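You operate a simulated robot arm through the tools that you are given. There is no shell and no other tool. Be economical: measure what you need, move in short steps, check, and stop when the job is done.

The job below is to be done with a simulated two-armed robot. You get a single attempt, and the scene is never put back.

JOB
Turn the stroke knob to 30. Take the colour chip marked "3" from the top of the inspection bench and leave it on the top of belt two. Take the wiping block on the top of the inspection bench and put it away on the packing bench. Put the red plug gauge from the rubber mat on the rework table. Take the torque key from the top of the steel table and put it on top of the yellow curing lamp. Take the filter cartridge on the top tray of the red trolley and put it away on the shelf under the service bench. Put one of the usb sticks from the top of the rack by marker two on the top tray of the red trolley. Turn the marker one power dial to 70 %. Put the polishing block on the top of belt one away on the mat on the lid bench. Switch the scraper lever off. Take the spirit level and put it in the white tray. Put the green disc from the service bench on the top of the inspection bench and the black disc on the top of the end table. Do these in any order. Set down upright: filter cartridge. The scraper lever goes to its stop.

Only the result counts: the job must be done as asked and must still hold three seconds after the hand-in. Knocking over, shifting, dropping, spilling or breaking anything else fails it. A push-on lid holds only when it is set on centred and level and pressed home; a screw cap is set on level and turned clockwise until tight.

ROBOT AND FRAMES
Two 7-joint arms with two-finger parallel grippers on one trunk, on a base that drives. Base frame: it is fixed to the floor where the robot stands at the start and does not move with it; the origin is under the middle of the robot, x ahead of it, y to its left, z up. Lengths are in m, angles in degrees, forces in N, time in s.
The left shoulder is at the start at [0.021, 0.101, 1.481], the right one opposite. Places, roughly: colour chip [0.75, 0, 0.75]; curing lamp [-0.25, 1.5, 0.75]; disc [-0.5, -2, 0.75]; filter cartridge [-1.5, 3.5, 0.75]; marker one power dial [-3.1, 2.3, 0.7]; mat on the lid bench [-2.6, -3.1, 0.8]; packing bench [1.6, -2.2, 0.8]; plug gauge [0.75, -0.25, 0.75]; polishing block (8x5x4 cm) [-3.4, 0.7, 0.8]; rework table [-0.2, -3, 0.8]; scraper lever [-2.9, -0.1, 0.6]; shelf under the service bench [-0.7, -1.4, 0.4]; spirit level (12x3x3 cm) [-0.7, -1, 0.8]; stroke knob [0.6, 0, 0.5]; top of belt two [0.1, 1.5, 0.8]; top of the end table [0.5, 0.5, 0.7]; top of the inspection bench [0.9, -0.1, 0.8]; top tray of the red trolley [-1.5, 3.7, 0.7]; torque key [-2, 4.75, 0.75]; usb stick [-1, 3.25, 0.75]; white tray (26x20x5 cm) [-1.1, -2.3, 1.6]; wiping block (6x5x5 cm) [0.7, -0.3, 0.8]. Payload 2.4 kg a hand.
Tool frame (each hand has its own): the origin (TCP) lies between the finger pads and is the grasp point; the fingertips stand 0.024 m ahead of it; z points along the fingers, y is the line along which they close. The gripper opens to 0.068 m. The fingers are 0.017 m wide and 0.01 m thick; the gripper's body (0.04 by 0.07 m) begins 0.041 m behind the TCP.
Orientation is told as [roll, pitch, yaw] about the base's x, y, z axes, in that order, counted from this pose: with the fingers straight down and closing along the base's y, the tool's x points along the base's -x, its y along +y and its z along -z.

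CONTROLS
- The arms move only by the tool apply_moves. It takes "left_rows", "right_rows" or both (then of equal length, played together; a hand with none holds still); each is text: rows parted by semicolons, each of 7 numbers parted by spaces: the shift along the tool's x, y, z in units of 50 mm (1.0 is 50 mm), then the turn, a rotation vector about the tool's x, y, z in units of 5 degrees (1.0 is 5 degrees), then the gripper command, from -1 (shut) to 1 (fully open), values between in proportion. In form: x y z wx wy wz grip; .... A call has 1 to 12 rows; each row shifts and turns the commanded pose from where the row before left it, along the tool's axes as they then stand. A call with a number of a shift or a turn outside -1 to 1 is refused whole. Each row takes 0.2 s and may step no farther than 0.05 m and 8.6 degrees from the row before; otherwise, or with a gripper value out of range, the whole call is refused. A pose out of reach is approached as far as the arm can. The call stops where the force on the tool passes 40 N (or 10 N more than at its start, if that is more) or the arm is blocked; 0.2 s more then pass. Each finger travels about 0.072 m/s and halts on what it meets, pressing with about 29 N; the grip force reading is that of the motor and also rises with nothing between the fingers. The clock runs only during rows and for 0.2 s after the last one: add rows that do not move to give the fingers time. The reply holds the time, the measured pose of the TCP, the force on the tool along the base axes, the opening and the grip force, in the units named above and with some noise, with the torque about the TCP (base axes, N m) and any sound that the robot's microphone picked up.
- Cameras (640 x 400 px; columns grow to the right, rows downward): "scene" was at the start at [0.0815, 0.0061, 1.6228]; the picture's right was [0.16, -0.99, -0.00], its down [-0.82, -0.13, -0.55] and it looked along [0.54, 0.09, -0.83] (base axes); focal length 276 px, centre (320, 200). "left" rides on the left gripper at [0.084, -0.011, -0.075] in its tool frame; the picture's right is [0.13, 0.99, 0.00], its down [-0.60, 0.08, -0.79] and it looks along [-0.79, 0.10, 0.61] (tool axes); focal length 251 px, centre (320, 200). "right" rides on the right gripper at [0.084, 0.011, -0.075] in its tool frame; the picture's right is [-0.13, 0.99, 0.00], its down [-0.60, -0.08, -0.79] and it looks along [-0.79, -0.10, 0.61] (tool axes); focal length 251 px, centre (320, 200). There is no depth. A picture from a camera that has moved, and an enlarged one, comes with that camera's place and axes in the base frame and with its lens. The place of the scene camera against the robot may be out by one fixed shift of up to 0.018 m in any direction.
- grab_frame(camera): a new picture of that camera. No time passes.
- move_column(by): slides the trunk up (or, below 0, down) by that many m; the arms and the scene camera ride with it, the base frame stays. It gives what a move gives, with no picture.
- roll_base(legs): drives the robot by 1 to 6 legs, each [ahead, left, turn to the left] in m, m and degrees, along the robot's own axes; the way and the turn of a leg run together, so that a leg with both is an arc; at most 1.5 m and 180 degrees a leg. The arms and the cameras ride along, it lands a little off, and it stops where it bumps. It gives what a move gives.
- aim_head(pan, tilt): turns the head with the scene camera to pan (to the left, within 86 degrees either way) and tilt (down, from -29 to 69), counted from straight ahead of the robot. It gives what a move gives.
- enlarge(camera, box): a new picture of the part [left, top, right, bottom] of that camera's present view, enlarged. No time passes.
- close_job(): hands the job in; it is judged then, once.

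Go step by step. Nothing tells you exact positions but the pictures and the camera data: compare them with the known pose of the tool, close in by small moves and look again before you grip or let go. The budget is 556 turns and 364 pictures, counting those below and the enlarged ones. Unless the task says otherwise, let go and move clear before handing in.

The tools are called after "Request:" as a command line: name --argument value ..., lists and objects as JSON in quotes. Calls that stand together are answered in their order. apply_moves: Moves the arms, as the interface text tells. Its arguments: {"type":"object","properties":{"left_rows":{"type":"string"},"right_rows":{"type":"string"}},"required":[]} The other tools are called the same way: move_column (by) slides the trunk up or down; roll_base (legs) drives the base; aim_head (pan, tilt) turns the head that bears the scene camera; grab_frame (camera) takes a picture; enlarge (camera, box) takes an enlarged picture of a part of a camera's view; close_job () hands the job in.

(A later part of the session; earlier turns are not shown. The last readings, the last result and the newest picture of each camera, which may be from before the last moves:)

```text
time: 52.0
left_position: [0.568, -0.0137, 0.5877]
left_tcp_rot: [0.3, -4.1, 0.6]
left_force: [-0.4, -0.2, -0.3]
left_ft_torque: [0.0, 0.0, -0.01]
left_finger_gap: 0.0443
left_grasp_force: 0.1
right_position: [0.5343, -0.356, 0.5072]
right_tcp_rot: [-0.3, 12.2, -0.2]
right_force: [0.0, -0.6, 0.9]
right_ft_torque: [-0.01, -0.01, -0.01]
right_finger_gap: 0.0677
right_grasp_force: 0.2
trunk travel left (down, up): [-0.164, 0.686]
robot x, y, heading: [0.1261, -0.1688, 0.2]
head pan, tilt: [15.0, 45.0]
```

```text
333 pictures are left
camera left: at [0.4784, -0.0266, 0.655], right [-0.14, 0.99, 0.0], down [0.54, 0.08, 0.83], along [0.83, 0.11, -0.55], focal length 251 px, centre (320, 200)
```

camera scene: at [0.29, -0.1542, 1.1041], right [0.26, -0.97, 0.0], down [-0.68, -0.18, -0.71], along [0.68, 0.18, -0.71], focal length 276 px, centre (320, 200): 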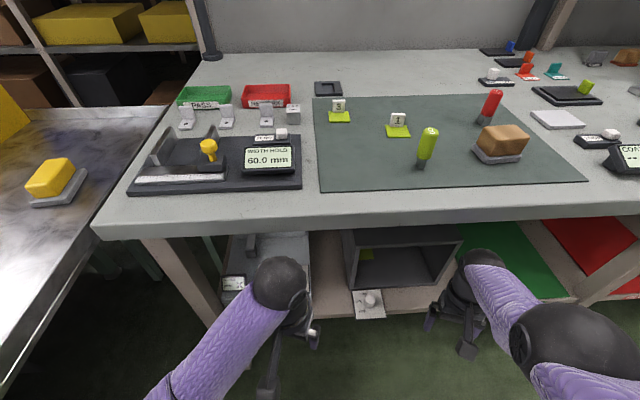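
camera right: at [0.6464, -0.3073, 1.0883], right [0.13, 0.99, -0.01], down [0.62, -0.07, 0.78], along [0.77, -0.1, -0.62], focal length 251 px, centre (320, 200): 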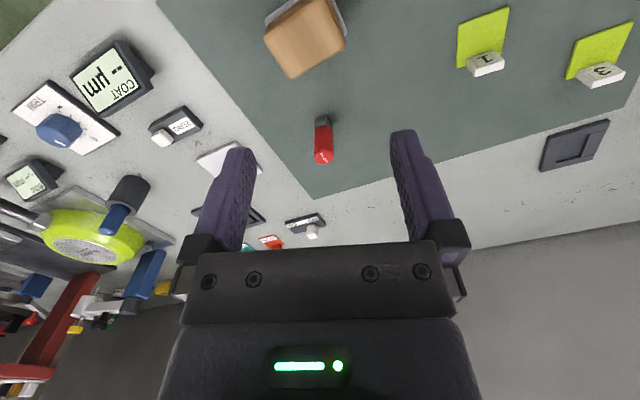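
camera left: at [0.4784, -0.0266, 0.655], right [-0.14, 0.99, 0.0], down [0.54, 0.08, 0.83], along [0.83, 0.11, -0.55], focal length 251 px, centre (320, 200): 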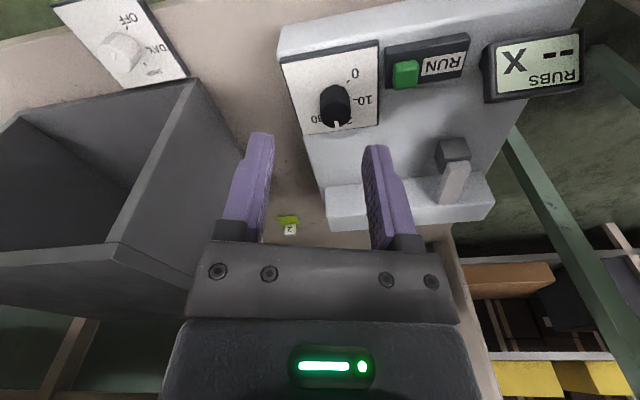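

Request:
enlarge --camera "left" --box '[280, 40, 390, 140]'

```text
4.00 times, centred on (335, 90) of left
camera zoom: at [0.4784, -0.0266, 0.655], right [-0.14, 0.99, 0.0], down [0.54, 0.08, 0.83], along [0.83, 0.11, -0.55], focal length 1006 px, centre (260, 640)
```

zoom: 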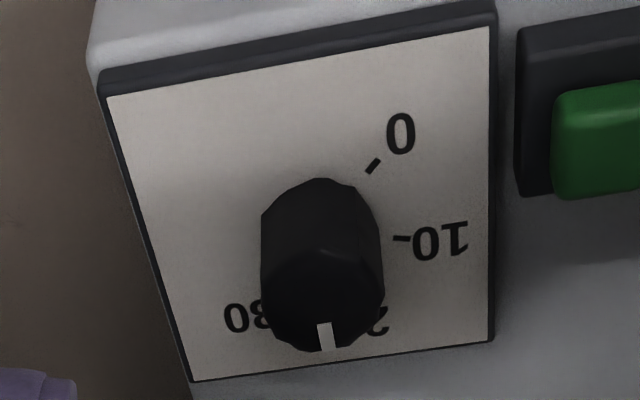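

Request:
apply_moves --left_rows "0 0 0 0 -1 0 0.3;0 0 0 0 -1 0 0.3;0 0 0 0 -1 0 0.3;0 0 0 0 -1 0 0.3;0 0 0 0 -1 0 0.3;-0.04 0.18 0.69 0 -0.09 0 0.3;-0.04 0.18 0.69 0 -0.09 0 0.3;0 0 0 -0.57 0 -1 0.3;0 0 0 -0.57 0 -1 0.3;0 0 0 -0.57 0 -1 0.3;0 0 0 -0.57 0 -1 0.3;0 0 0 -0.57 0 -1 0.3"

Request:
apply_moves --left_rows "0.22 0 0.39 0 0 0 0.3;0.22 0 0.39 0 0 0 0.3;0 0 0 0 0 0 -1;0 0 0 0 0 0 -1;0 0 0 0.57 0 1 -1;0 0 0 0.57 0 1 -1;0 0 0 0.57 0 1 -1;0 0 0 0.57 0 1 -1;0 0 0 0.57 0 1 -1;0 0 0 0.57 0 1 -1;0 0 0 0.57 0 1 -1;0 0 0 0.57 0 1 -1"

```text
time: 54.6
left_position: [0.612, 0.0032, 0.5374]
left_tcp_rot: [-0.4, -31.1, 29.6]
left_force: [0.4, -0.4, -0.2]
left_ft_torque: [0.0, -0.01, -0.02]
left_finger_gap: 0.0442
left_grasp_force: 0.0
right_position: [0.5348, -0.3583, 0.5095]
right_tcp_rot: [-0.2, 12.0, -0.3]
right_force: [-0.1, -0.4, -0.5]
right_ft_torque: [-0.02, -0.01, -0.01]
right_finger_gap: 0.0679
right_grasp_force: 0.0
trunk travel left (down, up): [-0.164, 0.686]
robot x, y, heading: [0.1308, -0.1666, 0.0]
head pan, tilt: [15.0, 45.0]
```

```text
time: 57.2
left_position: [0.6136, 0.0033, 0.4957]
left_tcp_rot: [1.0, -31.1, -17.4]
left_force: [0.0, 6.8, 14.1]
left_ft_torque: [-0.17, -0.3, -0.04]
left_finger_gap: 0.0251
left_grasp_force: 40.3
right_position: [0.5341, -0.3584, 0.5092]
right_tcp_rot: [-0.2, 12.0, -0.2]
right_force: [-0.3, -0.1, 0.4]
right_ft_torque: [-0.01, -0.02, -0.03]
right_finger_gap: 0.0683
right_grasp_force: 0.1
trunk travel left (down, up): [-0.164, 0.686]
robot x, y, heading: [0.1288, -0.1709, 0.0]
head pan, tilt: [15.0, 45.0]
```

Request:
apply_moves --left_rows "0 0 0 0.5 0 0.87 -1;0 0 0 0 0 0 -1;0 0 0 0 0 0 0.3;0 0 0 0 0 0 0.3;-0.25 0 -0.43 0 0 0 0.3;-0.25 0 -0.43 0 0 0 0.3;0 0 -0.8 0 0 0 0.3;0 0 0 -0.57 0 -1 0.3;0 0 0 -0.57 0 -1 0.3;0 0 0 -0.57 0 -1 0.3;0 0 0 -0.57 0 -1 0.3"

Request:
apply_moves --left_rows "0 0 0 0 1 0 0.3;0 0 0 0 1 0 0.3;0 0 0 0 1 0 0.3;0 0 0 0 1 0 0.3;0 0 0 0 1 0 0.3"

Request:
grab_frame --camera "left"

```text
time: 59.6
left_position: [0.5928, 0.01, 0.5755]
left_tcp_rot: [0.4, -31.1, 1.2]
left_force: [-0.2, 0.2, 0.0]
left_ft_torque: [0.0, -0.03, -0.01]
left_finger_gap: 0.0442
left_grasp_force: 0.0
right_position: [0.5348, -0.3578, 0.5088]
right_tcp_rot: [-0.2, 12.1, -0.1]
right_force: [0.5, 0.1, -0.9]
right_ft_torque: [0.0, 0.0, 0.0]
right_finger_gap: 0.0678
right_grasp_force: 0.0
trunk travel left (down, up): [-0.164, 0.686]
robot x, y, heading: [0.1232, -0.1697, -0.2]
head pan, tilt: [15.0, 45.0]
```

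```text
time: 60.8
left_position: [0.5923, 0.0095, 0.577]
left_tcp_rot: [0.2, -6.0, 1.3]
left_force: [0.2, 0.0, 0.7]
left_ft_torque: [-0.01, 0.0, 0.0]
left_finger_gap: 0.0441
left_grasp_force: 0.0
right_position: [0.5338, -0.3584, 0.5093]
right_tcp_rot: [-0.2, 12.0, -0.2]
right_force: [0.7, -0.1, 0.3]
right_ft_torque: [-0.01, 0.0, 0.06]
right_finger_gap: 0.068
right_grasp_force: 0.1
trunk travel left (down, up): [-0.164, 0.686]
robot x, y, heading: [0.1248, -0.1712, -0.2]
head pan, tilt: [15.0, 45.0]
```

```text
331 pictures are left
camera left: at [0.5013, -0.0032, 0.6418], right [-0.15, 0.99, -0.01], down [0.52, 0.08, 0.85], along [0.84, 0.12, -0.52], focal length 251 px, centre (320, 200)
```

left: 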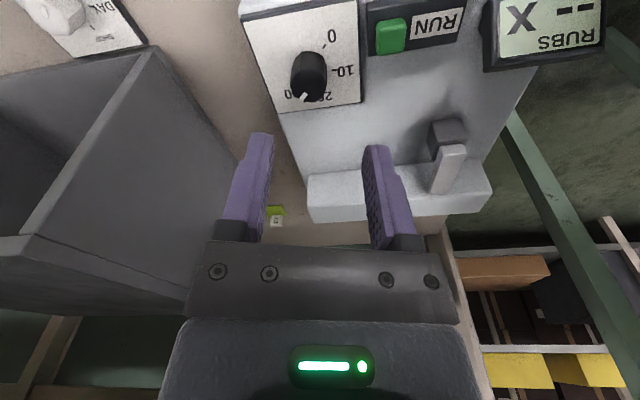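

Request:
enlarge --camera "left" --box '[250, 10, 370, 120]'

```text
3.64 times, centred on (310, 65) of left
camera zoom: at [0.5013, -0.0032, 0.6418], right [-0.15, 0.99, -0.01], down [0.52, 0.08, 0.85], along [0.84, 0.12, -0.52], focal length 914 px, centre (356, 691)
```

zoom: 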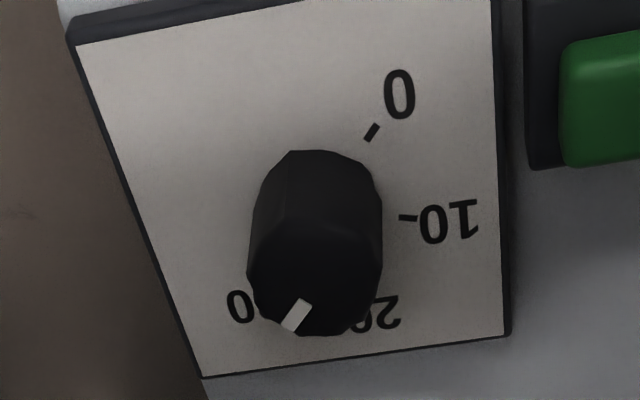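

Request:
roll_base --legs '[[-0.25, 0, 0]]'

Request:
apply_moves --left_rows "1 0 0 0 0 0 0.3;1 0 0 0 0 0 0.3;0 0 -1 0 0 0 0.3;0 0 -1 0 0 0 0.3;0 0 -1 0 0 0 0.3;0 0 -1 0 0 0 0.3" --right_rows "1 0 0 0 0 0 0.3;1 0 0 0 0 0 0.3;1 0 0 0 0 0 0.3;1 0 0 0 0 0 0.3;1 0 0 0 0 0 0.3;1 0 0 0 0 0 0.3"

Request:
grab_frame --camera "scene"

```text
time: 62.6
left_position: [0.3472, 0.0124, 0.5765]
left_tcp_rot: [0.3, -6.1, 1.3]
left_force: [0.9, 0.1, 0.5]
left_ft_torque: [0.02, 0.02, -0.02]
left_finger_gap: 0.0444
left_grasp_force: 0.0
right_position: [0.2896, -0.3575, 0.508]
right_tcp_rot: [-0.2, 12.1, -0.1]
right_force: [0.4, 0.0, 0.5]
right_ft_torque: [0.0, 0.02, -0.01]
right_finger_gap: 0.068
right_grasp_force: 0.1
trunk travel left (down, up): [-0.164, 0.686]
robot x, y, heading: [-0.1177, -0.1685, 0.2]
head pan, tilt: [15.0, 45.0]
```

```text
time: 64.0
left_position: [0.2265, 0.0088, 0.7682]
left_tcp_rot: [0.4, -6.0, 1.4]
left_force: [-0.3, 0.7, -0.1]
left_ft_torque: [0.0, 0.02, -0.01]
left_finger_gap: 0.0441
left_grasp_force: 0.0
right_position: [0.1622, -0.3716, 0.3943]
right_tcp_rot: [-0.2, 12.1, -0.1]
right_force: [-0.2, -0.5, -0.3]
right_ft_torque: [0.01, 0.03, -0.03]
right_finger_gap: 0.0444
right_grasp_force: 0.0
right hand out of reach, approached as far as the arm can: row 1, 2, 3, 4, 5, 6
trunk travel left (down, up): [-0.164, 0.686]
robot x, y, heading: [-0.1178, -0.1735, -0.1]
head pan, tilt: [15.0, 45.0]
```

```text
329 pictures are left
camera scene: at [0.0441, -0.1532, 1.104], right [0.26, -0.97, 0.0], down [-0.68, -0.18, -0.71], along [0.68, 0.18, -0.71], focal length 276 px, centre (320, 200)
```

scene: 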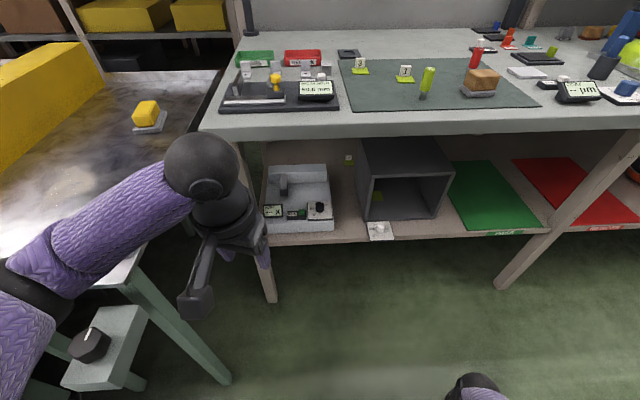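

Request:
enlarge --camera "scene" --box '[290, 185, 350, 230]'

```text
8.89 times, centred on (320, 208) of scene
camera zoom: at [0.0441, -0.1532, 1.104], right [0.26, -0.97, 0.0], down [-0.68, -0.18, -0.71], along [0.68, 0.18, -0.71], focal length 2449 px, centre (320, 133)
```

zoom: 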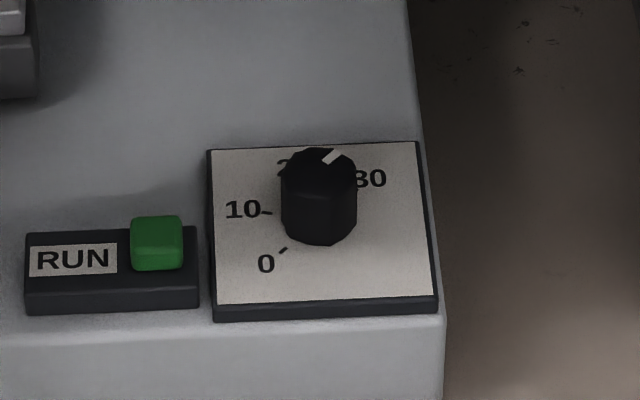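

Knob reads 30. Now bring the right arm up and raise the trunk to fetch the red gauge and the wiping block.

Request:
move_column --by 0.25

Request:
apply_moves --right_rows "0 0 -1 0 -0.5 0 1;0 0 -1 0 -0.5 0 1;0 0 -1 0 -0.5 0 1;0 0 -1 0 -0.5 0 1;0 0 -1 0 0 0 1;0 0 -1 0 0 0 1;0 0 -1 0 0 0 1;0 0 -1 0 0 0 1"

```text
time: 66.6
left_position: [0.2268, 0.0083, 1.0154]
left_tcp_rot: [0.4, -6.1, 1.3]
left_force: [0.7, 0.6, 0.0]
left_ft_torque: [-0.05, -0.04, -0.01]
left_finger_gap: 0.0442
left_grasp_force: 0.1
right_position: [0.1989, -0.3755, 0.682]
right_tcp_rot: [-0.2, 4.0, -0.1]
right_force: [0.1, -0.4, 0.2]
right_ft_torque: [-0.01, -0.04, 0.0]
right_finger_gap: 0.0442
right_grasp_force: 0.0
trunk travel left (down, up): [-0.414, 0.436]
robot x, y, heading: [-0.1164, -0.1709, -0.2]
head pan, tilt: [15.0, 45.0]
```

```text
time: 68.4
left_position: [0.2265, 0.007, 1.0158]
left_tcp_rot: [0.3, -6.1, 1.3]
left_force: [0.5, 1.0, 0.2]
left_ft_torque: [-0.04, 0.01, 0.0]
left_finger_gap: 0.044
left_grasp_force: 0.1
right_position: [0.3809, -0.4006, 0.9527]
right_tcp_rot: [-0.3, -5.8, -0.1]
right_force: [0.1, 0.2, -0.7]
right_ft_torque: [-0.01, 0.0, -0.01]
right_finger_gap: 0.0682
right_grasp_force: 0.0
right hand out of reach, approached as far as the arm can: row 1, 2, 3, 4, 5, 6, 7, 8
trunk travel left (down, up): [-0.414, 0.436]
robot x, y, heading: [-0.1194, -0.1697, 0.2]
head pan, tilt: [15.0, 45.0]
```

Request:
apply_moves --right_rows "1 0 0 0 0 0 1;1 0 0 0 0 0 1;1 0 0 0 0 0 1;1 0 0 0 0 0 1;0 0 0 0 -1 0 1;0 0 0 0 -1 0 1;0 0 0 0 -1 0 1;0 0 0 0 -1 0 1;0 0 0 0 -1 0 1"

Request:
roll_base --legs '[[0.4, 0.0, 0]]'

Request:
grab_frame --camera "right"

```text
time: 70.4
left_position: [0.2268, 0.0072, 1.0159]
left_tcp_rot: [0.5, -6.1, 1.2]
left_force: [0.5, -0.4, 1.4]
left_ft_torque: [-0.01, -0.01, -0.01]
left_finger_gap: 0.0443
left_grasp_force: 0.1
right_position: [0.4055, -0.4522, 0.8685]
right_tcp_rot: [-0.2, -30.9, 0.0]
right_force: [0.2, -0.6, 0.0]
right_ft_torque: [-0.01, 0.0, -0.01]
right_finger_gap: 0.0679
right_grasp_force: 0.1
right hand out of reach, approached as far as the arm can: row 1, 2, 3, 4, 5, 6, 7, 8, 9
trunk travel left (down, up): [-0.414, 0.436]
robot x, y, heading: [-0.1194, -0.1706, -0.1]
head pan, tilt: [15.0, 45.0]
```

```text
time: 72.5
left_position: [0.5409, 0.0092, 1.0156]
left_tcp_rot: [0.3, -6.2, 1.3]
left_force: [-0.7, 0.0, -0.2]
left_ft_torque: [0.03, 0.0, 0.02]
left_finger_gap: 0.0443
left_grasp_force: 0.1
right_position: [0.7175, -0.4526, 0.8692]
right_tcp_rot: [-0.1, -30.0, -0.2]
right_force: [-14.2, 5.7, 16.5]
right_ft_torque: [-0.56, 0.18, -0.54]
right_finger_gap: 0.0632
right_grasp_force: 0.1
trunk travel left (down, up): [-0.414, 0.436]
robot x, y, heading: [0.1975, -0.1724, 0.2]
head pan, tilt: [15.0, 45.0]
stopped in leg 1: the force on the tool passed its limit at 132 N (the readings are from after the stop); the commanded pose is now the measured one
```

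```text
327 pictures are left
camera right: at [0.6072, -0.4412, 0.8922], right [0.12, 0.99, 0.06], down [0.13, -0.08, 0.99], along [0.99, -0.11, -0.13], focal length 251 px, centre (320, 200)
```

right: 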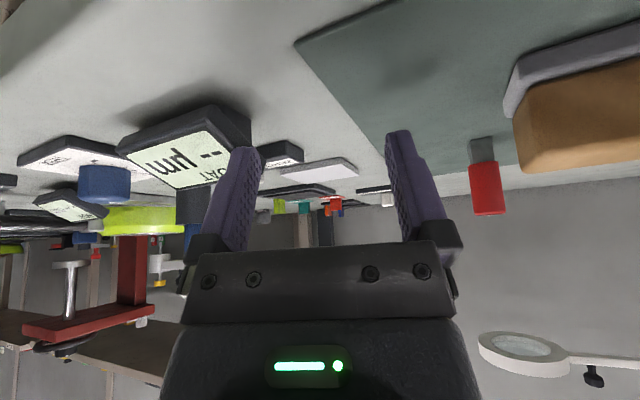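

The right hand ran low and touched something; I lift it and check nothing got shifted.

Request:
apply_moves --right_rows "-0.5 0 -0.8 0 0 0 1;-0.5 0 -0.8 0 0 0 1;-0.5 0 -0.8 0 0 0 1"

Request:
aim_head --pan -30 --tilt 45

Request:
grab_frame --camera "scene"

Request:
grab_frame --camera "right"

```text
time: 73.3
left_position: [0.5435, 0.008, 1.0161]
left_tcp_rot: [0.3, -6.1, 1.2]
left_force: [0.1, 0.4, -0.2]
left_ft_torque: [0.02, 0.0, 0.05]
left_finger_gap: 0.0441
left_grasp_force: 0.1
right_position: [0.7551, -0.4619, 1.0031]
right_tcp_rot: [0.0, -29.8, -0.2]
right_force: [0.8, -0.2, -1.1]
right_ft_torque: [0.0, -0.02, 0.01]
right_finger_gap: 0.0679
right_grasp_force: 0.0
right hand out of reach, approached as far as the arm can: row 1, 2, 3
trunk travel left (down, up): [-0.414, 0.436]
robot x, y, heading: [0.1997, -0.171, 0.2]
head pan, tilt: [15.0, 45.0]
```

```text
time: 74.4
left_position: [0.5437, 0.0066, 1.0155]
left_tcp_rot: [0.3, -6.2, 1.3]
left_force: [-0.5, 0.5, 0.1]
left_ft_torque: [-0.02, -0.01, 0.01]
left_finger_gap: 0.0441
left_grasp_force: 0.0
right_position: [0.7562, -0.4609, 1.0013]
right_tcp_rot: [0.0, -29.7, -0.2]
right_force: [0.0, 0.6, 0.1]
right_ft_torque: [-0.02, -0.01, -0.01]
right_finger_gap: 0.068
right_grasp_force: 0.0
trunk travel left (down, up): [-0.414, 0.436]
robot x, y, heading: [0.1943, -0.1676, 0.0]
head pan, tilt: [-30.0, 45.0]
```

```text
326 pictures are left
camera scene: at [0.3006, -0.2144, 1.3575], right [-0.5, -0.87, 0.0], down [-0.61, 0.35, -0.71], along [0.61, -0.35, -0.71], focal length 276 px, centre (320, 200)
```

scene: 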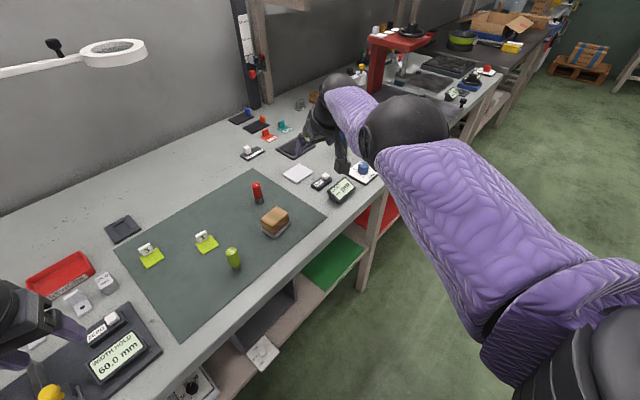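

```text
325 pictures are left
camera right: at [0.646, -0.4506, 1.0252], right [0.12, 0.99, 0.06], down [0.13, -0.08, 0.99], along [0.98, -0.11, -0.14], focal length 251 px, centre (320, 200)
```

right: 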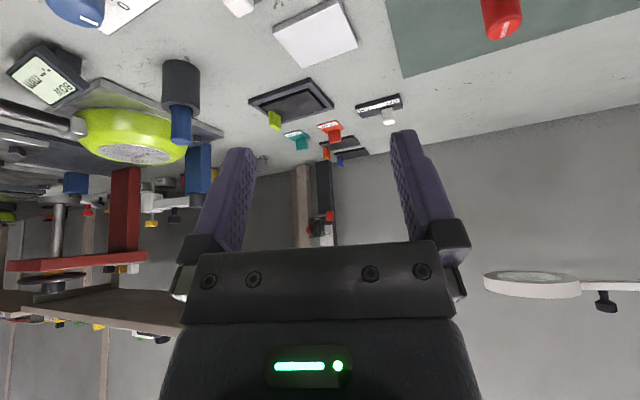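

Request:
enlarge --camera "scene" --box '[230, 140, 390, 240]'

```text
4.00 times, centred on (310, 190) of scene
camera zoom: at [0.3006, -0.2144, 1.3575], right [-0.5, -0.87, 0.0], down [-0.61, 0.35, -0.71], along [0.61, -0.35, -0.71], focal length 1102 px, centre (360, 240)
```

zoom: 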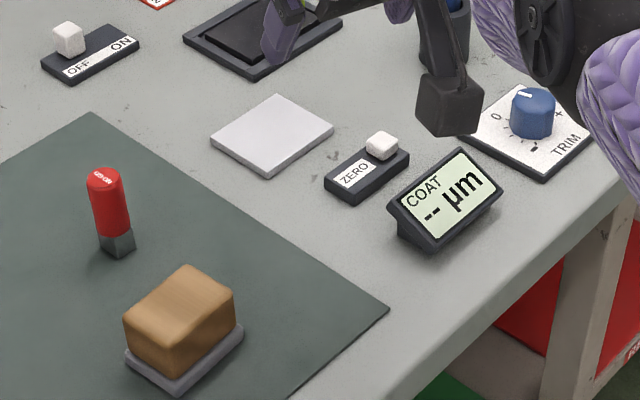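

Request:
apply_moves --right_rows "0.86 0 -0.5 0 0 0 1;0.86 0 -0.5 0 0 0 1;0.86 0 -0.5 0 0 0 1"

Request:
roll_base --legs '[[0.14, 0.05, 0]]'

Request:
grab_frame --camera "right"

```text
time: 75.2
left_position: [0.542, 0.0088, 1.0155]
left_tcp_rot: [0.3, -6.2, 1.3]
left_force: [-0.5, 0.7, 0.7]
left_ft_torque: [-0.03, 0.01, 0.03]
left_finger_gap: 0.0443
left_grasp_force: 0.1
right_position: [0.7382, -0.5044, 0.9838]
right_tcp_rot: [0.0, -29.9, -0.2]
right_force: [0.1, -0.4, 0.0]
right_ft_torque: [0.01, 0.0, 0.0]
right_finger_gap: 0.068
right_grasp_force: 0.2
right hand out of reach, approached as far as the arm can: row 1, 2, 3
trunk travel left (down, up): [-0.414, 0.436]
robot x, y, heading: [0.197, -0.1694, -0.2]
head pan, tilt: [-30.0, 45.0]
```

```text
time: 76.6
left_position: [0.687, 0.0555, 1.0169]
left_tcp_rot: [0.3, -6.1, 1.1]
left_force: [0.8, 0.1, -0.3]
left_ft_torque: [-0.02, 0.0, 0.0]
left_finger_gap: 0.0442
left_grasp_force: 0.1
right_position: [0.881, -0.4562, 0.9853]
right_tcp_rot: [0.0, -29.6, -0.4]
right_force: [-0.8, 0.4, -0.3]
right_ft_torque: [-0.01, 0.0, 0.02]
right_finger_gap: 0.0682
right_grasp_force: 0.2
trunk travel left (down, up): [-0.414, 0.436]
robot x, y, heading: [0.3449, -0.1177, -0.4]
head pan, tilt: [-30.0, 45.0]
```

```text
323 pictures are left
camera right: at [0.7711, -0.4446, 1.0087], right [0.12, 0.99, 0.06], down [0.13, -0.08, 0.99], along [0.98, -0.11, -0.14], focal length 251 px, centre (320, 200)
```

right: 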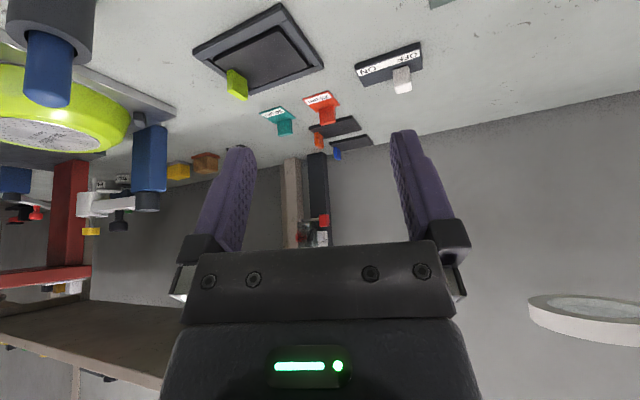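

Request:
apply_moves --right_rows "-0.357 0.36 0.5525 0 0 0 1;-0.357 0.36 0.5525 0 0 0 1;-0.357 0.36 0.5525 0 0 0 1;-0.357 0.36 0.5525 0 0 0 1;0 0 0 0 1 0 1;0 0 0 0 1 0 1;0 0 0 0 1 0 1;0 0 0 0 0 0 1"

Request:
grab_frame --camera "right"

```text
time: 78.4
left_position: [0.6869, 0.0563, 1.016]
left_tcp_rot: [0.3, -6.1, 1.1]
left_force: [-0.3, 0.5, 0.1]
left_ft_torque: [-0.01, 0.03, 0.03]
left_finger_gap: 0.0442
left_grasp_force: 0.0
right_position: [0.8641, -0.3721, 0.9583]
right_tcp_rot: [-0.1, -14.7, -0.4]
right_force: [-1.5, -0.1, -0.4]
right_ft_torque: [0.03, 0.01, -0.01]
right_finger_gap: 0.068
right_grasp_force: 0.1
right hand out of reach, approached as far as the arm can: row 1, 2, 3, 4, 5, 6, 7
trunk travel left (down, up): [-0.414, 0.436]
robot x, y, heading: [0.3424, -0.1213, -0.3]
head pan, tilt: [-30.0, 45.0]
```

```text
322 pictures are left
camera right: at [0.7638, -0.3612, 1.0108], right [0.13, 0.99, 0.03], down [0.38, -0.08, 0.92], along [0.91, -0.11, -0.39], focal length 251 px, centre (320, 200)
```

right: 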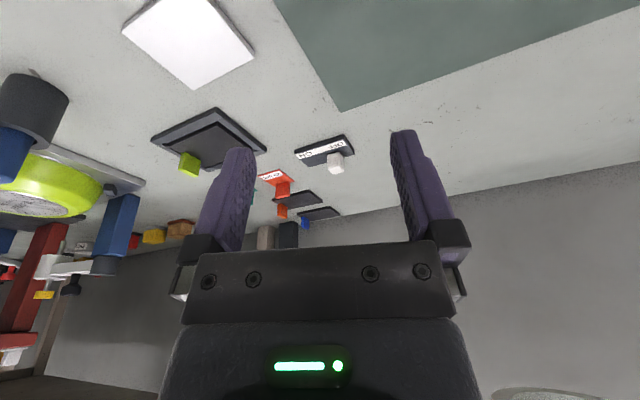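

Request:
apply_moves --right_rows "0 0 0 0 1 0 1;0 0 0 0 1 0 1;0 0 0 0 1 0 1;1 0 0 0 0 0 1;1 0 0 0 0 0 1;1 0 0 0 0 0 1;1 0 0 0 0 0 1"

```text
time: 80.0
left_position: [0.686, 0.0557, 1.0154]
left_tcp_rot: [0.3, -6.1, 1.1]
left_force: [0.8, -0.3, -0.9]
left_ft_torque: [-0.02, -0.01, -0.05]
left_finger_gap: 0.0444
left_grasp_force: 0.0
right_position: [0.6246, -0.3652, 0.9645]
right_tcp_rot: [0.0, 0.4, -0.6]
right_force: [-1.2, -0.4, 0.4]
right_ft_torque: [-0.01, -0.01, 0.0]
right_finger_gap: 0.0681
right_grasp_force: 0.0
right hand out of reach, approached as far as the arm can: row 1, 2, 3
trunk travel left (down, up): [-0.414, 0.436]
robot x, y, heading: [0.3419, -0.1199, -0.0]
head pan, tilt: [-30.0, 45.0]
```

Request:
apply_moves --right_rows "-0.8 0.2 0.2 0 0 0 1;-0.8 0.2 0.2 0 0 0 1;-0.8 0.2 0.2 0 0 0 1;0 0 0 0 -1 0 1;0 0 0 0 -1 0 1;0 0 0 0 -1 0 1"

Request:
grab_frame --camera "right"

```text
time: 81.4
left_position: [0.687, 0.0558, 1.0158]
left_tcp_rot: [0.3, -6.1, 1.0]
left_force: [-0.5, -0.2, 0.1]
left_ft_torque: [-0.01, -0.06, 0.02]
left_finger_gap: 0.0442
left_grasp_force: 0.0
right_position: [0.7475, -0.3361, 0.9337]
right_tcp_rot: [0.0, -14.7, -0.6]
right_force: [0.4, -0.1, 0.0]
right_ft_torque: [-0.01, -0.02, -0.03]
right_finger_gap: 0.0679
right_grasp_force: 0.1
trunk travel left (down, up): [-0.414, 0.436]
robot x, y, heading: [0.3414, -0.121, -0.3]
head pan, tilt: [-30.0, 45.0]
```

```text
321 pictures are left
camera right: at [0.6475, -0.3242, 0.9853], right [0.13, 0.99, 0.03], down [0.38, -0.08, 0.92], along [0.92, -0.11, -0.39], focal length 251 px, centre (320, 200)
```

right: 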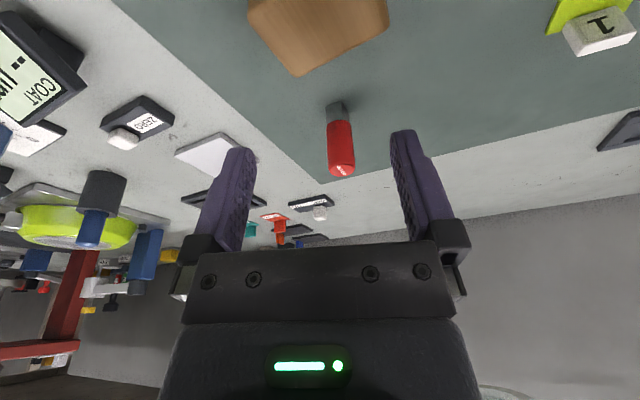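

Request:
apply_moves --right_rows "-0.8 0.1 0.2 0 0 0 1"

Request:
grab_frame --camera "right"

```text
time: 81.8
left_position: [0.6873, 0.0563, 1.015]
left_tcp_rot: [0.3, -6.1, 1.1]
left_force: [0.6, -0.3, -0.6]
left_ft_torque: [-0.03, -0.01, -0.01]
left_finger_gap: 0.0441
left_grasp_force: 0.1
right_position: [0.7894, -0.3304, 0.9335]
right_tcp_rot: [-0.1, -14.8, -0.6]
right_force: [0.0, 0.0, 0.2]
right_ft_torque: [0.04, -0.04, 0.02]
right_finger_gap: 0.068
right_grasp_force: 0.0
trunk travel left (down, up): [-0.414, 0.436]
robot x, y, heading: [0.3383, -0.122, -0.0]
head pan, tilt: [-30.0, 45.0]
```

```text
320 pictures are left
camera right: at [0.6892, -0.3186, 0.9855], right [0.13, 0.99, 0.03], down [0.38, -0.08, 0.92], along [0.91, -0.11, -0.39], focal length 251 px, centre (320, 200)
```

right: 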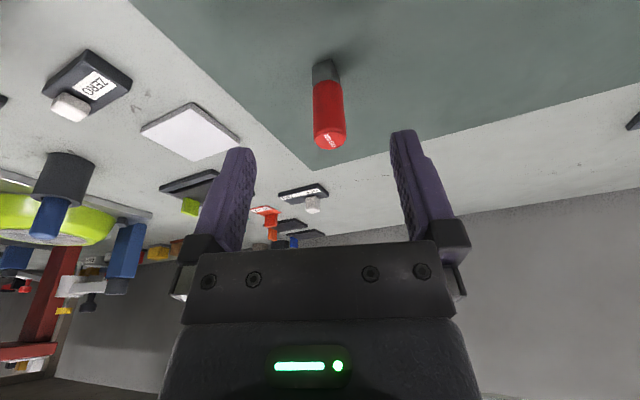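

Request:
apply_moves --right_rows "-0.83 0.05 0.22 0 0 0 1;0.21 0 0.8 0 0 0 1"

Request:
grab_frame --camera "right"

```text
time: 82.4
left_position: [0.6874, 0.0554, 1.0158]
left_tcp_rot: [0.4, -6.1, 1.1]
left_force: [0.3, -0.2, 0.3]
left_ft_torque: [-0.02, 0.01, 0.0]
left_finger_gap: 0.044
left_grasp_force: 0.2
right_position: [0.8356, -0.3298, 0.8913]
right_tcp_rot: [0.0, -14.8, -0.6]
right_force: [-0.2, -0.4, -0.2]
right_ft_torque: [0.01, 0.01, 0.0]
right_finger_gap: 0.0678
right_grasp_force: 0.1
trunk travel left (down, up): [-0.414, 0.436]
robot x, y, heading: [0.3412, -0.1196, -0.4]
head pan, tilt: [-30.0, 45.0]
```

```text
319 pictures are left
camera right: at [0.7356, -0.3183, 0.9439], right [0.13, 0.99, 0.03], down [0.38, -0.08, 0.92], along [0.92, -0.11, -0.39], focal length 251 px, centre (320, 200)
```

right: 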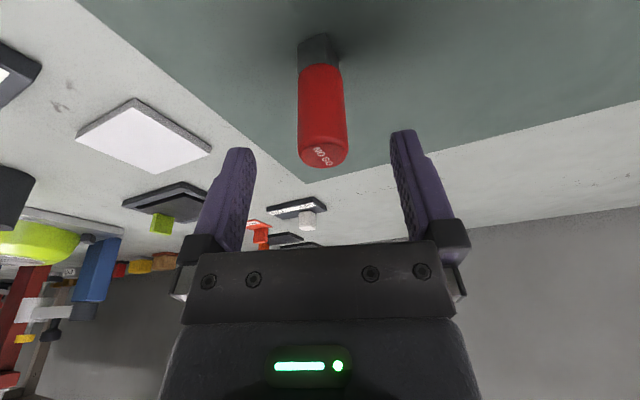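

Request:
apply_moves --right_rows "0.27 0 0.75 0 0 0 1;0 0 0 0 0 0 -1;0 0 0 0 0 0 -1;0 0 0 0 0 0 -1"

Request:
grab_frame --camera "right"

```text
time: 83.4
left_position: [0.6879, 0.0557, 1.0153]
left_tcp_rot: [0.2, -6.1, 1.1]
left_force: [0.0, 0.5, 0.3]
left_ft_torque: [-0.02, -0.02, 0.0]
left_finger_gap: 0.0442
left_grasp_force: 0.0
right_position: [0.8287, -0.3311, 0.8525]
right_tcp_rot: [0.0, -14.8, -0.4]
right_force: [0.5, 0.3, 0.3]
right_ft_torque: [0.02, 0.0, -0.03]
right_finger_gap: 0.0215
right_grasp_force: 28.7
trunk travel left (down, up): [-0.414, 0.436]
robot x, y, heading: [0.3374, -0.1194, -0.1]
head pan, tilt: [-30.0, 45.0]
```

```text
318 pictures are left
camera right: at [0.7287, -0.3192, 0.9053], right [0.13, 0.99, 0.03], down [0.38, -0.08, 0.92], along [0.91, -0.11, -0.39], focal length 251 px, centre (320, 200)
```

right: 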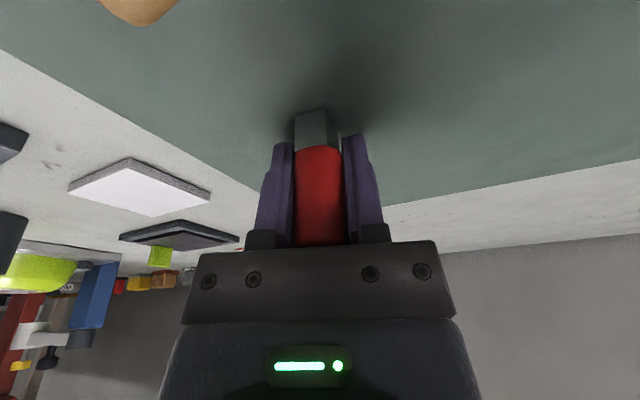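

Request:
apply_moves --right_rows "-0.25 0 -0.96 0 0 0 -1;-0.25 0 -0.96 0 0 0 -1;-0.25 0 -0.96 0 0 0 -1;0.9 0 -0.24 0 0.5 0 -1;0.9 0 -0.24 0 0.5 0 -1;0.9 0 -0.24 0 0.5 0 -1;0.9 0 -0.24 0 0.5 0 -1"

Request:
roll_base --legs '[[-0.1, 0, 0], [0, -0.33, 0]]'

Request:
aim_head --pan 5 --tilt 55

Request:
grab_frame --camera "scene"

Request:
grab_frame --camera "left"

```text
time: 85.0
left_position: [0.6853, 0.0557, 1.0153]
left_tcp_rot: [0.3, -6.1, 1.1]
left_force: [-0.3, -0.6, 0.4]
left_ft_torque: [-0.01, -0.02, -0.01]
left_finger_gap: 0.0441
left_grasp_force: 0.1
right_position: [0.6426, -0.3281, 1.0153]
right_tcp_rot: [0.0, -4.7, -0.7]
right_force: [0.4, -0.8, -0.6]
right_ft_torque: [-0.03, 0.0, 0.03]
right_finger_gap: 0.0211
right_grasp_force: 29.3
trunk travel left (down, up): [-0.414, 0.436]
robot x, y, heading: [0.3422, -0.1194, -0.3]
head pan, tilt: [-30.0, 45.0]
```

```text
time: 87.9
left_position: [0.5857, -0.2726, 1.0161]
left_tcp_rot: [0.4, -6.1, 1.2]
left_force: [0.4, -0.1, 0.6]
left_ft_torque: [0.0, -0.03, 0.03]
left_finger_gap: 0.044
left_grasp_force: 0.1
right_position: [0.5433, -0.6566, 1.0164]
right_tcp_rot: [-0.1, -4.8, -0.4]
right_force: [0.8, -0.5, -0.8]
right_ft_torque: [-0.03, 0.03, -0.02]
right_finger_gap: 0.0211
right_grasp_force: 29.0
trunk travel left (down, up): [-0.414, 0.436]
robot x, y, heading: [0.2444, -0.4509, -0.2]
head pan, tilt: [-30.0, 45.0]
```

```text
time: 88.9
left_position: [0.5865, -0.2728, 1.0163]
left_tcp_rot: [0.4, -6.1, 1.2]
left_force: [-0.8, -0.7, -0.8]
left_ft_torque: [-0.03, -0.01, -0.03]
left_finger_gap: 0.0441
left_grasp_force: 0.1
right_position: [0.5432, -0.6562, 1.0163]
right_tcp_rot: [0.1, -4.9, -0.3]
right_force: [-0.3, -0.3, 0.1]
right_ft_torque: [0.0, 0.01, 0.0]
right_finger_gap: 0.0213
right_grasp_force: 29.2
trunk travel left (down, up): [-0.414, 0.436]
robot x, y, heading: [0.2429, -0.4437, -0.2]
head pan, tilt: [5.0, 55.0]
```

```text
317 pictures are left
camera scene: at [0.3441, -0.447, 1.3441], right [0.09, -1.0, 0.0], down [-0.82, -0.07, -0.57], along [0.57, 0.05, -0.82], focal length 276 px, centre (320, 200)
```

scene: 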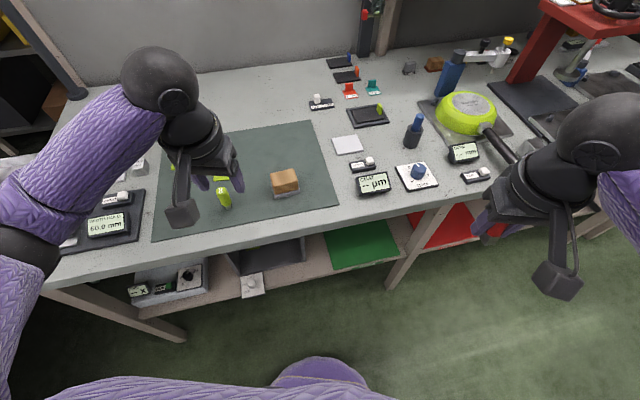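

```text
316 pictures are left
camera left: at [0.4942, -0.2858, 1.0798], right [-0.15, 0.99, -0.01], down [0.51, 0.08, 0.85], along [0.84, 0.12, -0.52], focal length 251 px, centre (320, 200)
```

left: 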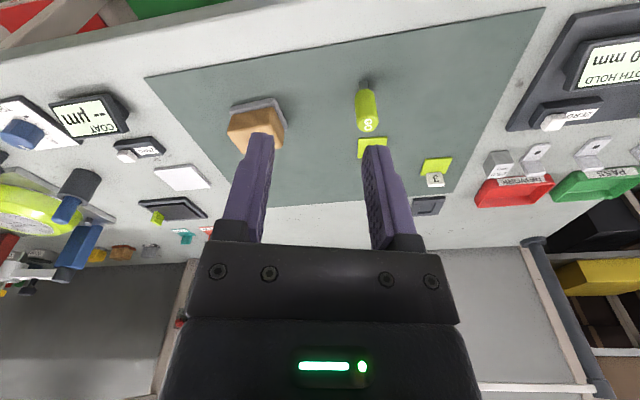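

Request:
roll_base --legs '[[0.07, 0.0, 0]]'

Request:
apply_moves --left_rows "0 -0.7 0.5 0 0 0 1;0 -0.7 0.5 0 0 0 1;0 0 0.7 0 0 0 1"

Request:
grab_frame --camera "left"

```text
time: 89.9
left_position: [0.657, -0.2729, 1.0151]
left_tcp_rot: [0.3, -6.1, 1.1]
left_force: [0.0, -0.3, -0.1]
left_ft_torque: [-0.01, 0.01, -0.05]
left_finger_gap: 0.044
left_grasp_force: 0.1
right_position: [0.6136, -0.6562, 1.0147]
right_tcp_rot: [0.0, -4.6, -0.4]
right_force: [0.0, -0.1, 0.1]
right_ft_torque: [0.04, 0.02, -0.02]
right_finger_gap: 0.0212
right_grasp_force: 28.9
trunk travel left (down, up): [-0.414, 0.436]
robot x, y, heading: [0.3124, -0.4485, -0.3]
head pan, tilt: [5.0, 55.0]
```

```text
time: 90.7
left_position: [0.6695, -0.3448, 0.9292]
left_tcp_rot: [0.4, -6.0, 1.1]
left_force: [0.0, 1.0, 0.9]
left_ft_torque: [-0.02, -0.01, -0.01]
left_finger_gap: 0.0679
left_grasp_force: 0.0
right_position: [0.6128, -0.6574, 1.0159]
right_tcp_rot: [0.0, -4.8, -0.6]
right_force: [-1.0, 0.3, -1.9]
right_ft_torque: [0.05, 0.03, -0.02]
right_finger_gap: 0.021
right_grasp_force: 28.7
trunk travel left (down, up): [-0.414, 0.436]
robot x, y, heading: [0.3113, -0.4456, -0.2]
head pan, tilt: [5.0, 55.0]
```

```text
315 pictures are left
camera left: at [0.5769, -0.3586, 0.9942], right [-0.15, 0.99, -0.01], down [0.52, 0.08, 0.85], along [0.84, 0.12, -0.52], focal length 251 px, centre (320, 200)
```

left: 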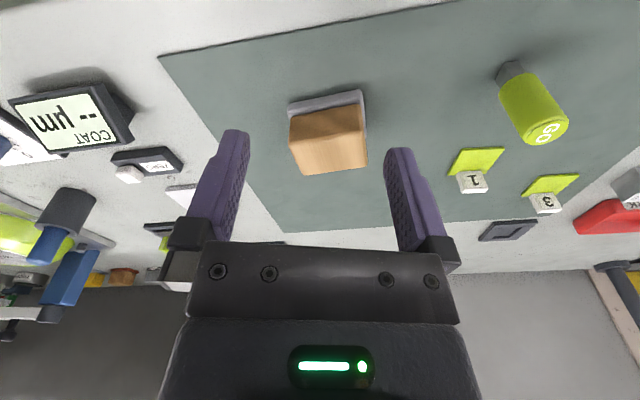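

Request:
apply_moves --left_rows "-0.6 0.2 0 0 0 0 1;0 0 0 -0.1 0 -1 1;0 0 0 -0.1 0 -1 1;0 0 0 -0.1 0 -1 1;0 0 0 -0.1 0 -1 1"

Request:
grab_frame --camera "left"

```text
time: 91.9
left_position: [0.6969, -0.3318, 0.933]
left_tcp_rot: [0.1, -6.1, 21.3]
left_force: [-0.2, -0.3, 0.0]
left_ft_torque: [0.0, 0.02, -0.02]
left_finger_gap: 0.0683
left_grasp_force: 0.0
right_position: [0.6133, -0.6567, 1.0158]
right_tcp_rot: [0.0, -4.7, -0.5]
right_force: [0.1, 0.0, -0.6]
right_ft_torque: [0.02, -0.04, 0.01]
right_finger_gap: 0.0212
right_grasp_force: 29.3
trunk travel left (down, up): [-0.414, 0.436]
robot x, y, heading: [0.3098, -0.4485, -0.1]
head pan, tilt: [5.0, 55.0]
```

```text
314 pictures are left
camera left: at [0.6156, -0.3763, 0.9976], right [-0.48, 0.88, -0.01], down [0.45, 0.26, 0.85], along [0.75, 0.41, -0.52], focal length 251 px, centre (320, 200)
```

left: 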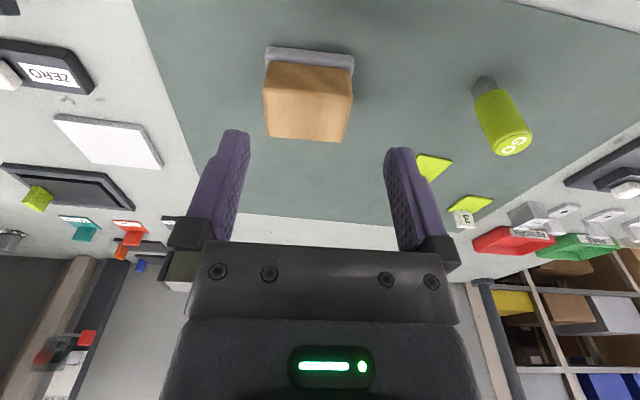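

Request:
apply_moves --left_rows "-0.549 -0.13 0.06 0 0 -0.4 1;0.088 0 0.825 0 0 0 1"

Request:
grab_frame --camera "left"

```text
time: 92.5
left_position: [0.7269, -0.327, 0.8925]
left_tcp_rot: [0.0, -6.1, 23.2]
left_force: [0.5, -0.5, 1.0]
left_ft_torque: [-0.02, 0.0, 0.01]
left_finger_gap: 0.0679
left_grasp_force: 0.1
right_position: [0.6122, -0.6581, 1.0156]
right_tcp_rot: [-0.1, -4.7, -0.5]
right_force: [0.3, -0.1, -1.0]
right_ft_torque: [0.03, 0.01, -0.01]
right_finger_gap: 0.0213
right_grasp_force: 29.4
trunk travel left (down, up): [-0.414, 0.436]
robot x, y, heading: [0.3151, -0.4458, -0.3]
head pan, tilt: [5.0, 55.0]
```

```text
313 pictures are left
camera left: at [0.6458, -0.3743, 0.9559], right [-0.51, 0.86, -0.01], down [0.44, 0.28, 0.85], along [0.74, 0.43, -0.52], focal length 251 px, centre (320, 200)
```

left: 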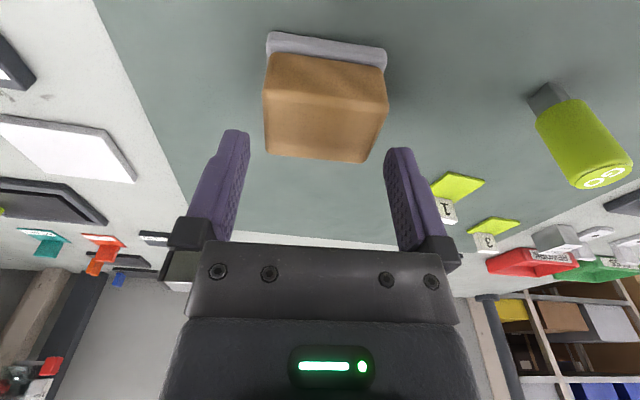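

Request:
apply_moves --left_rows "0.088 0.06 0.8 0 0 0 1;0 0 0 0 0 0 1"

Request:
grab_frame --camera "left"

```text
time: 93.0
left_position: [0.725, -0.3235, 0.8573]
left_tcp_rot: [-0.7, -6.4, 23.2]
left_force: [0.4, -0.9, -0.5]
left_ft_torque: [0.02, -0.01, 0.01]
left_finger_gap: 0.068
left_grasp_force: 0.1
right_position: [0.6134, -0.6568, 1.0162]
right_tcp_rot: [-0.1, -4.8, -0.5]
right_force: [-0.2, 0.0, -0.7]
right_ft_torque: [0.02, -0.02, 0.01]
right_finger_gap: 0.0212
right_grasp_force: 28.9
trunk travel left (down, up): [-0.414, 0.436]
robot x, y, heading: [0.3095, -0.4481, -0.0]
head pan, tilt: [5.0, 55.0]
stopped in row 2 (left hand): the force on the tool passed its limit at 53 N (the readings are from after the stop); the commanded pose is now the measured one
```

```text
312 pictures are left
camera left: at [0.6452, -0.3702, 0.9213], right [-0.51, 0.86, -0.02], down [0.44, 0.28, 0.85], along [0.74, 0.42, -0.52], focal length 251 px, centre (320, 200)
```

left: 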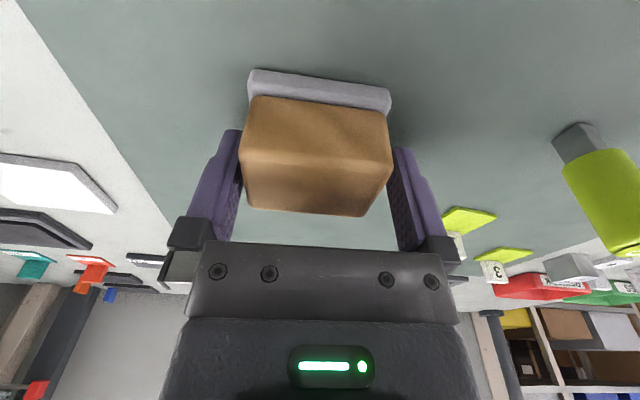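

Request:
apply_moves --left_rows "0 0 0 0 0 0 -1;0 0 0 0 0 0 -1;0 0 0 0 0 0 -1"

Request:
apply_moves --left_rows "-0.1 0 -0.8 0 0 0 -1;-0.1 0 -0.9 0 0 0 -1;-0.1 0 -0.9 0 0 0 -1"

Request:
grab_frame --camera "left"

```text
time: 93.8
left_position: [0.727, -0.3231, 0.8572]
left_tcp_rot: [-0.6, -6.4, 23.2]
left_force: [0.5, -0.4, 0.7]
left_ft_torque: [0.01, 0.01, -0.01]
left_finger_gap: 0.0592
left_grasp_force: 29.2
right_position: [0.6129, -0.6555, 1.0163]
right_tcp_rot: [0.0, -4.8, -0.5]
right_force: [-0.5, 0.1, -0.1]
right_ft_torque: [-0.01, 0.02, 0.0]
right_finger_gap: 0.0212
right_grasp_force: 29.1
trunk travel left (down, up): [-0.414, 0.436]
robot x, y, heading: [0.311, -0.449, -0.4]
head pan, tilt: [5.0, 55.0]
```

```text
time: 94.6
left_position: [0.7257, -0.3207, 0.9894]
left_tcp_rot: [-0.6, -6.4, 23.2]
left_force: [-0.1, -0.7, -0.6]
left_ft_torque: [0.01, -0.04, -0.03]
left_finger_gap: 0.0589
left_grasp_force: 28.6
right_position: [0.6127, -0.6544, 1.0166]
right_tcp_rot: [0.0, -4.8, -0.5]
right_force: [0.4, 0.4, -0.5]
right_ft_torque: [0.01, 0.02, -0.01]
right_finger_gap: 0.0212
right_grasp_force: 29.1
trunk travel left (down, up): [-0.414, 0.436]
robot x, y, heading: [0.3105, -0.4485, -0.2]
head pan, tilt: [5.0, 55.0]
```

```text
311 pictures are left
camera left: at [0.6457, -0.3666, 1.0538], right [-0.51, 0.86, -0.02], down [0.44, 0.28, 0.85], along [0.74, 0.42, -0.52], focal length 251 px, centre (320, 200)
```

left: 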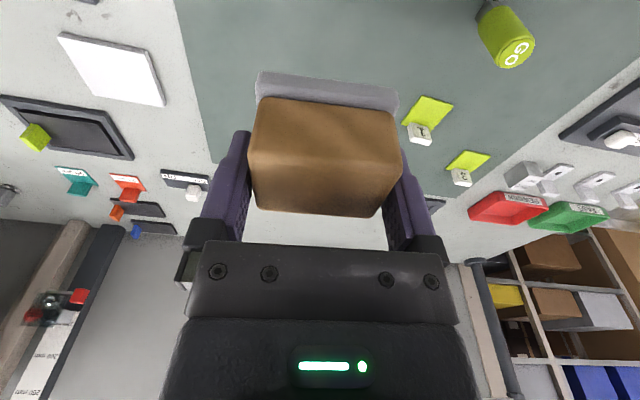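

Request:
apply_moves --left_rows "0.9 0 -0.2 0 0 0.5 -1;0.9 0 -0.2 0 0 0.5 -1;0.9 0 -0.2 0 0 0.5 -1;0.9 0 -0.2 0 0 0.5 -1;0 0 0 0 0 1 -1;0 0 0 0 0 1 -1" --right_rows "0.9 0 -0.2 0 0 0 -1;0.9 0 -0.2 0 0 0 -1;0 0 0 0 0 0 -1;0 0 0 0 0 0 -1;0 0 0 0 0 0 -1;0 0 0 0 0 0 -1"

Request:
roll_base --legs '[[-0.25, 0, 0], [0, 0, -60]]'

Request:
aim_head --pan 0 --tilt 25

Request:
grab_frame --camera "scene"

```text
time: 96.0
left_position: [0.5547, -0.3838, 1.0079]
left_tcp_rot: [1.7, -6.2, 3.1]
left_force: [0.4, -0.3, -0.7]
left_ft_torque: [0.05, -0.01, -0.01]
left_finger_gap: 0.0592
left_grasp_force: 29.6
right_position: [0.5466, -0.6615, 1.0261]
right_tcp_rot: [0.0, -4.7, -0.5]
right_force: [0.4, 0.0, -0.6]
right_ft_torque: [-0.01, -0.01, -0.01]
right_finger_gap: 0.0213
right_grasp_force: 29.4
right hand out of reach, approached as far as the arm can: row 2
trunk travel left (down, up): [-0.414, 0.436]
robot x, y, heading: [0.3131, -0.4461, -0.2]
head pan, tilt: [5.0, 55.0]
```

```text
time: 100.5
left_position: [0.2302, -0.6297, 1.0085]
left_tcp_rot: [1.7, -6.2, -57.8]
left_force: [-0.3, 0.5, -0.3]
left_ft_torque: [0.03, 0.02, -0.01]
left_finger_gap: 0.0593
left_grasp_force: 29.2
right_position: [-0.0166, -0.7574, 1.0258]
right_tcp_rot: [0.0, -4.7, -61.4]
right_force: [0.3, 1.2, -1.6]
right_ft_torque: [0.01, 0.0, 0.0]
right_finger_gap: 0.0212
right_grasp_force: 29.1
trunk travel left (down, up): [-0.414, 0.436]
robot x, y, heading: [0.0579, -0.4474, -61.3]
head pan, tilt: [5.0, 55.0]
```

```text
time: 101.5
left_position: [0.2302, -0.63, 1.0081]
left_tcp_rot: [1.6, -6.2, -57.8]
left_force: [-0.8, 0.4, -0.8]
left_ft_torque: [0.0, -0.01, 0.0]
left_finger_gap: 0.059
left_grasp_force: 29.1
right_position: [-0.0174, -0.7566, 1.026]
right_tcp_rot: [0.0, -4.8, -61.4]
right_force: [-1.2, -0.2, 0.0]
right_ft_torque: [-0.01, -0.01, -0.01]
right_finger_gap: 0.0213
right_grasp_force: 28.9
trunk travel left (down, up): [-0.414, 0.436]
robot x, y, heading: [0.0543, -0.4455, -61.1]
head pan, tilt: [0.0, 25.0]
```

```text
310 pictures are left
camera scene: at [0.1161, -0.5596, 1.388], right [-0.88, -0.48, 0.0], down [-0.2, 0.37, -0.91], along [0.44, -0.79, -0.42], focal length 276 px, centre (320, 200)
```

scene: 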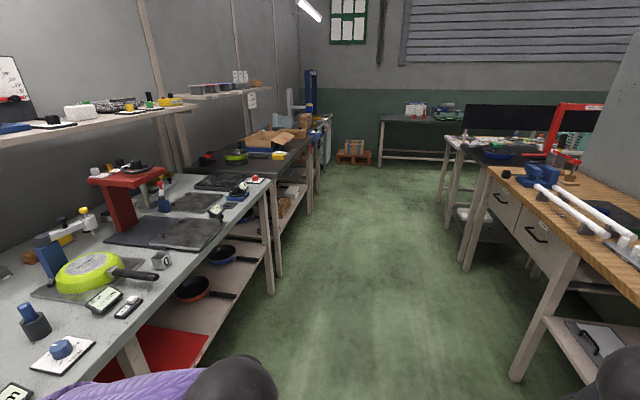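

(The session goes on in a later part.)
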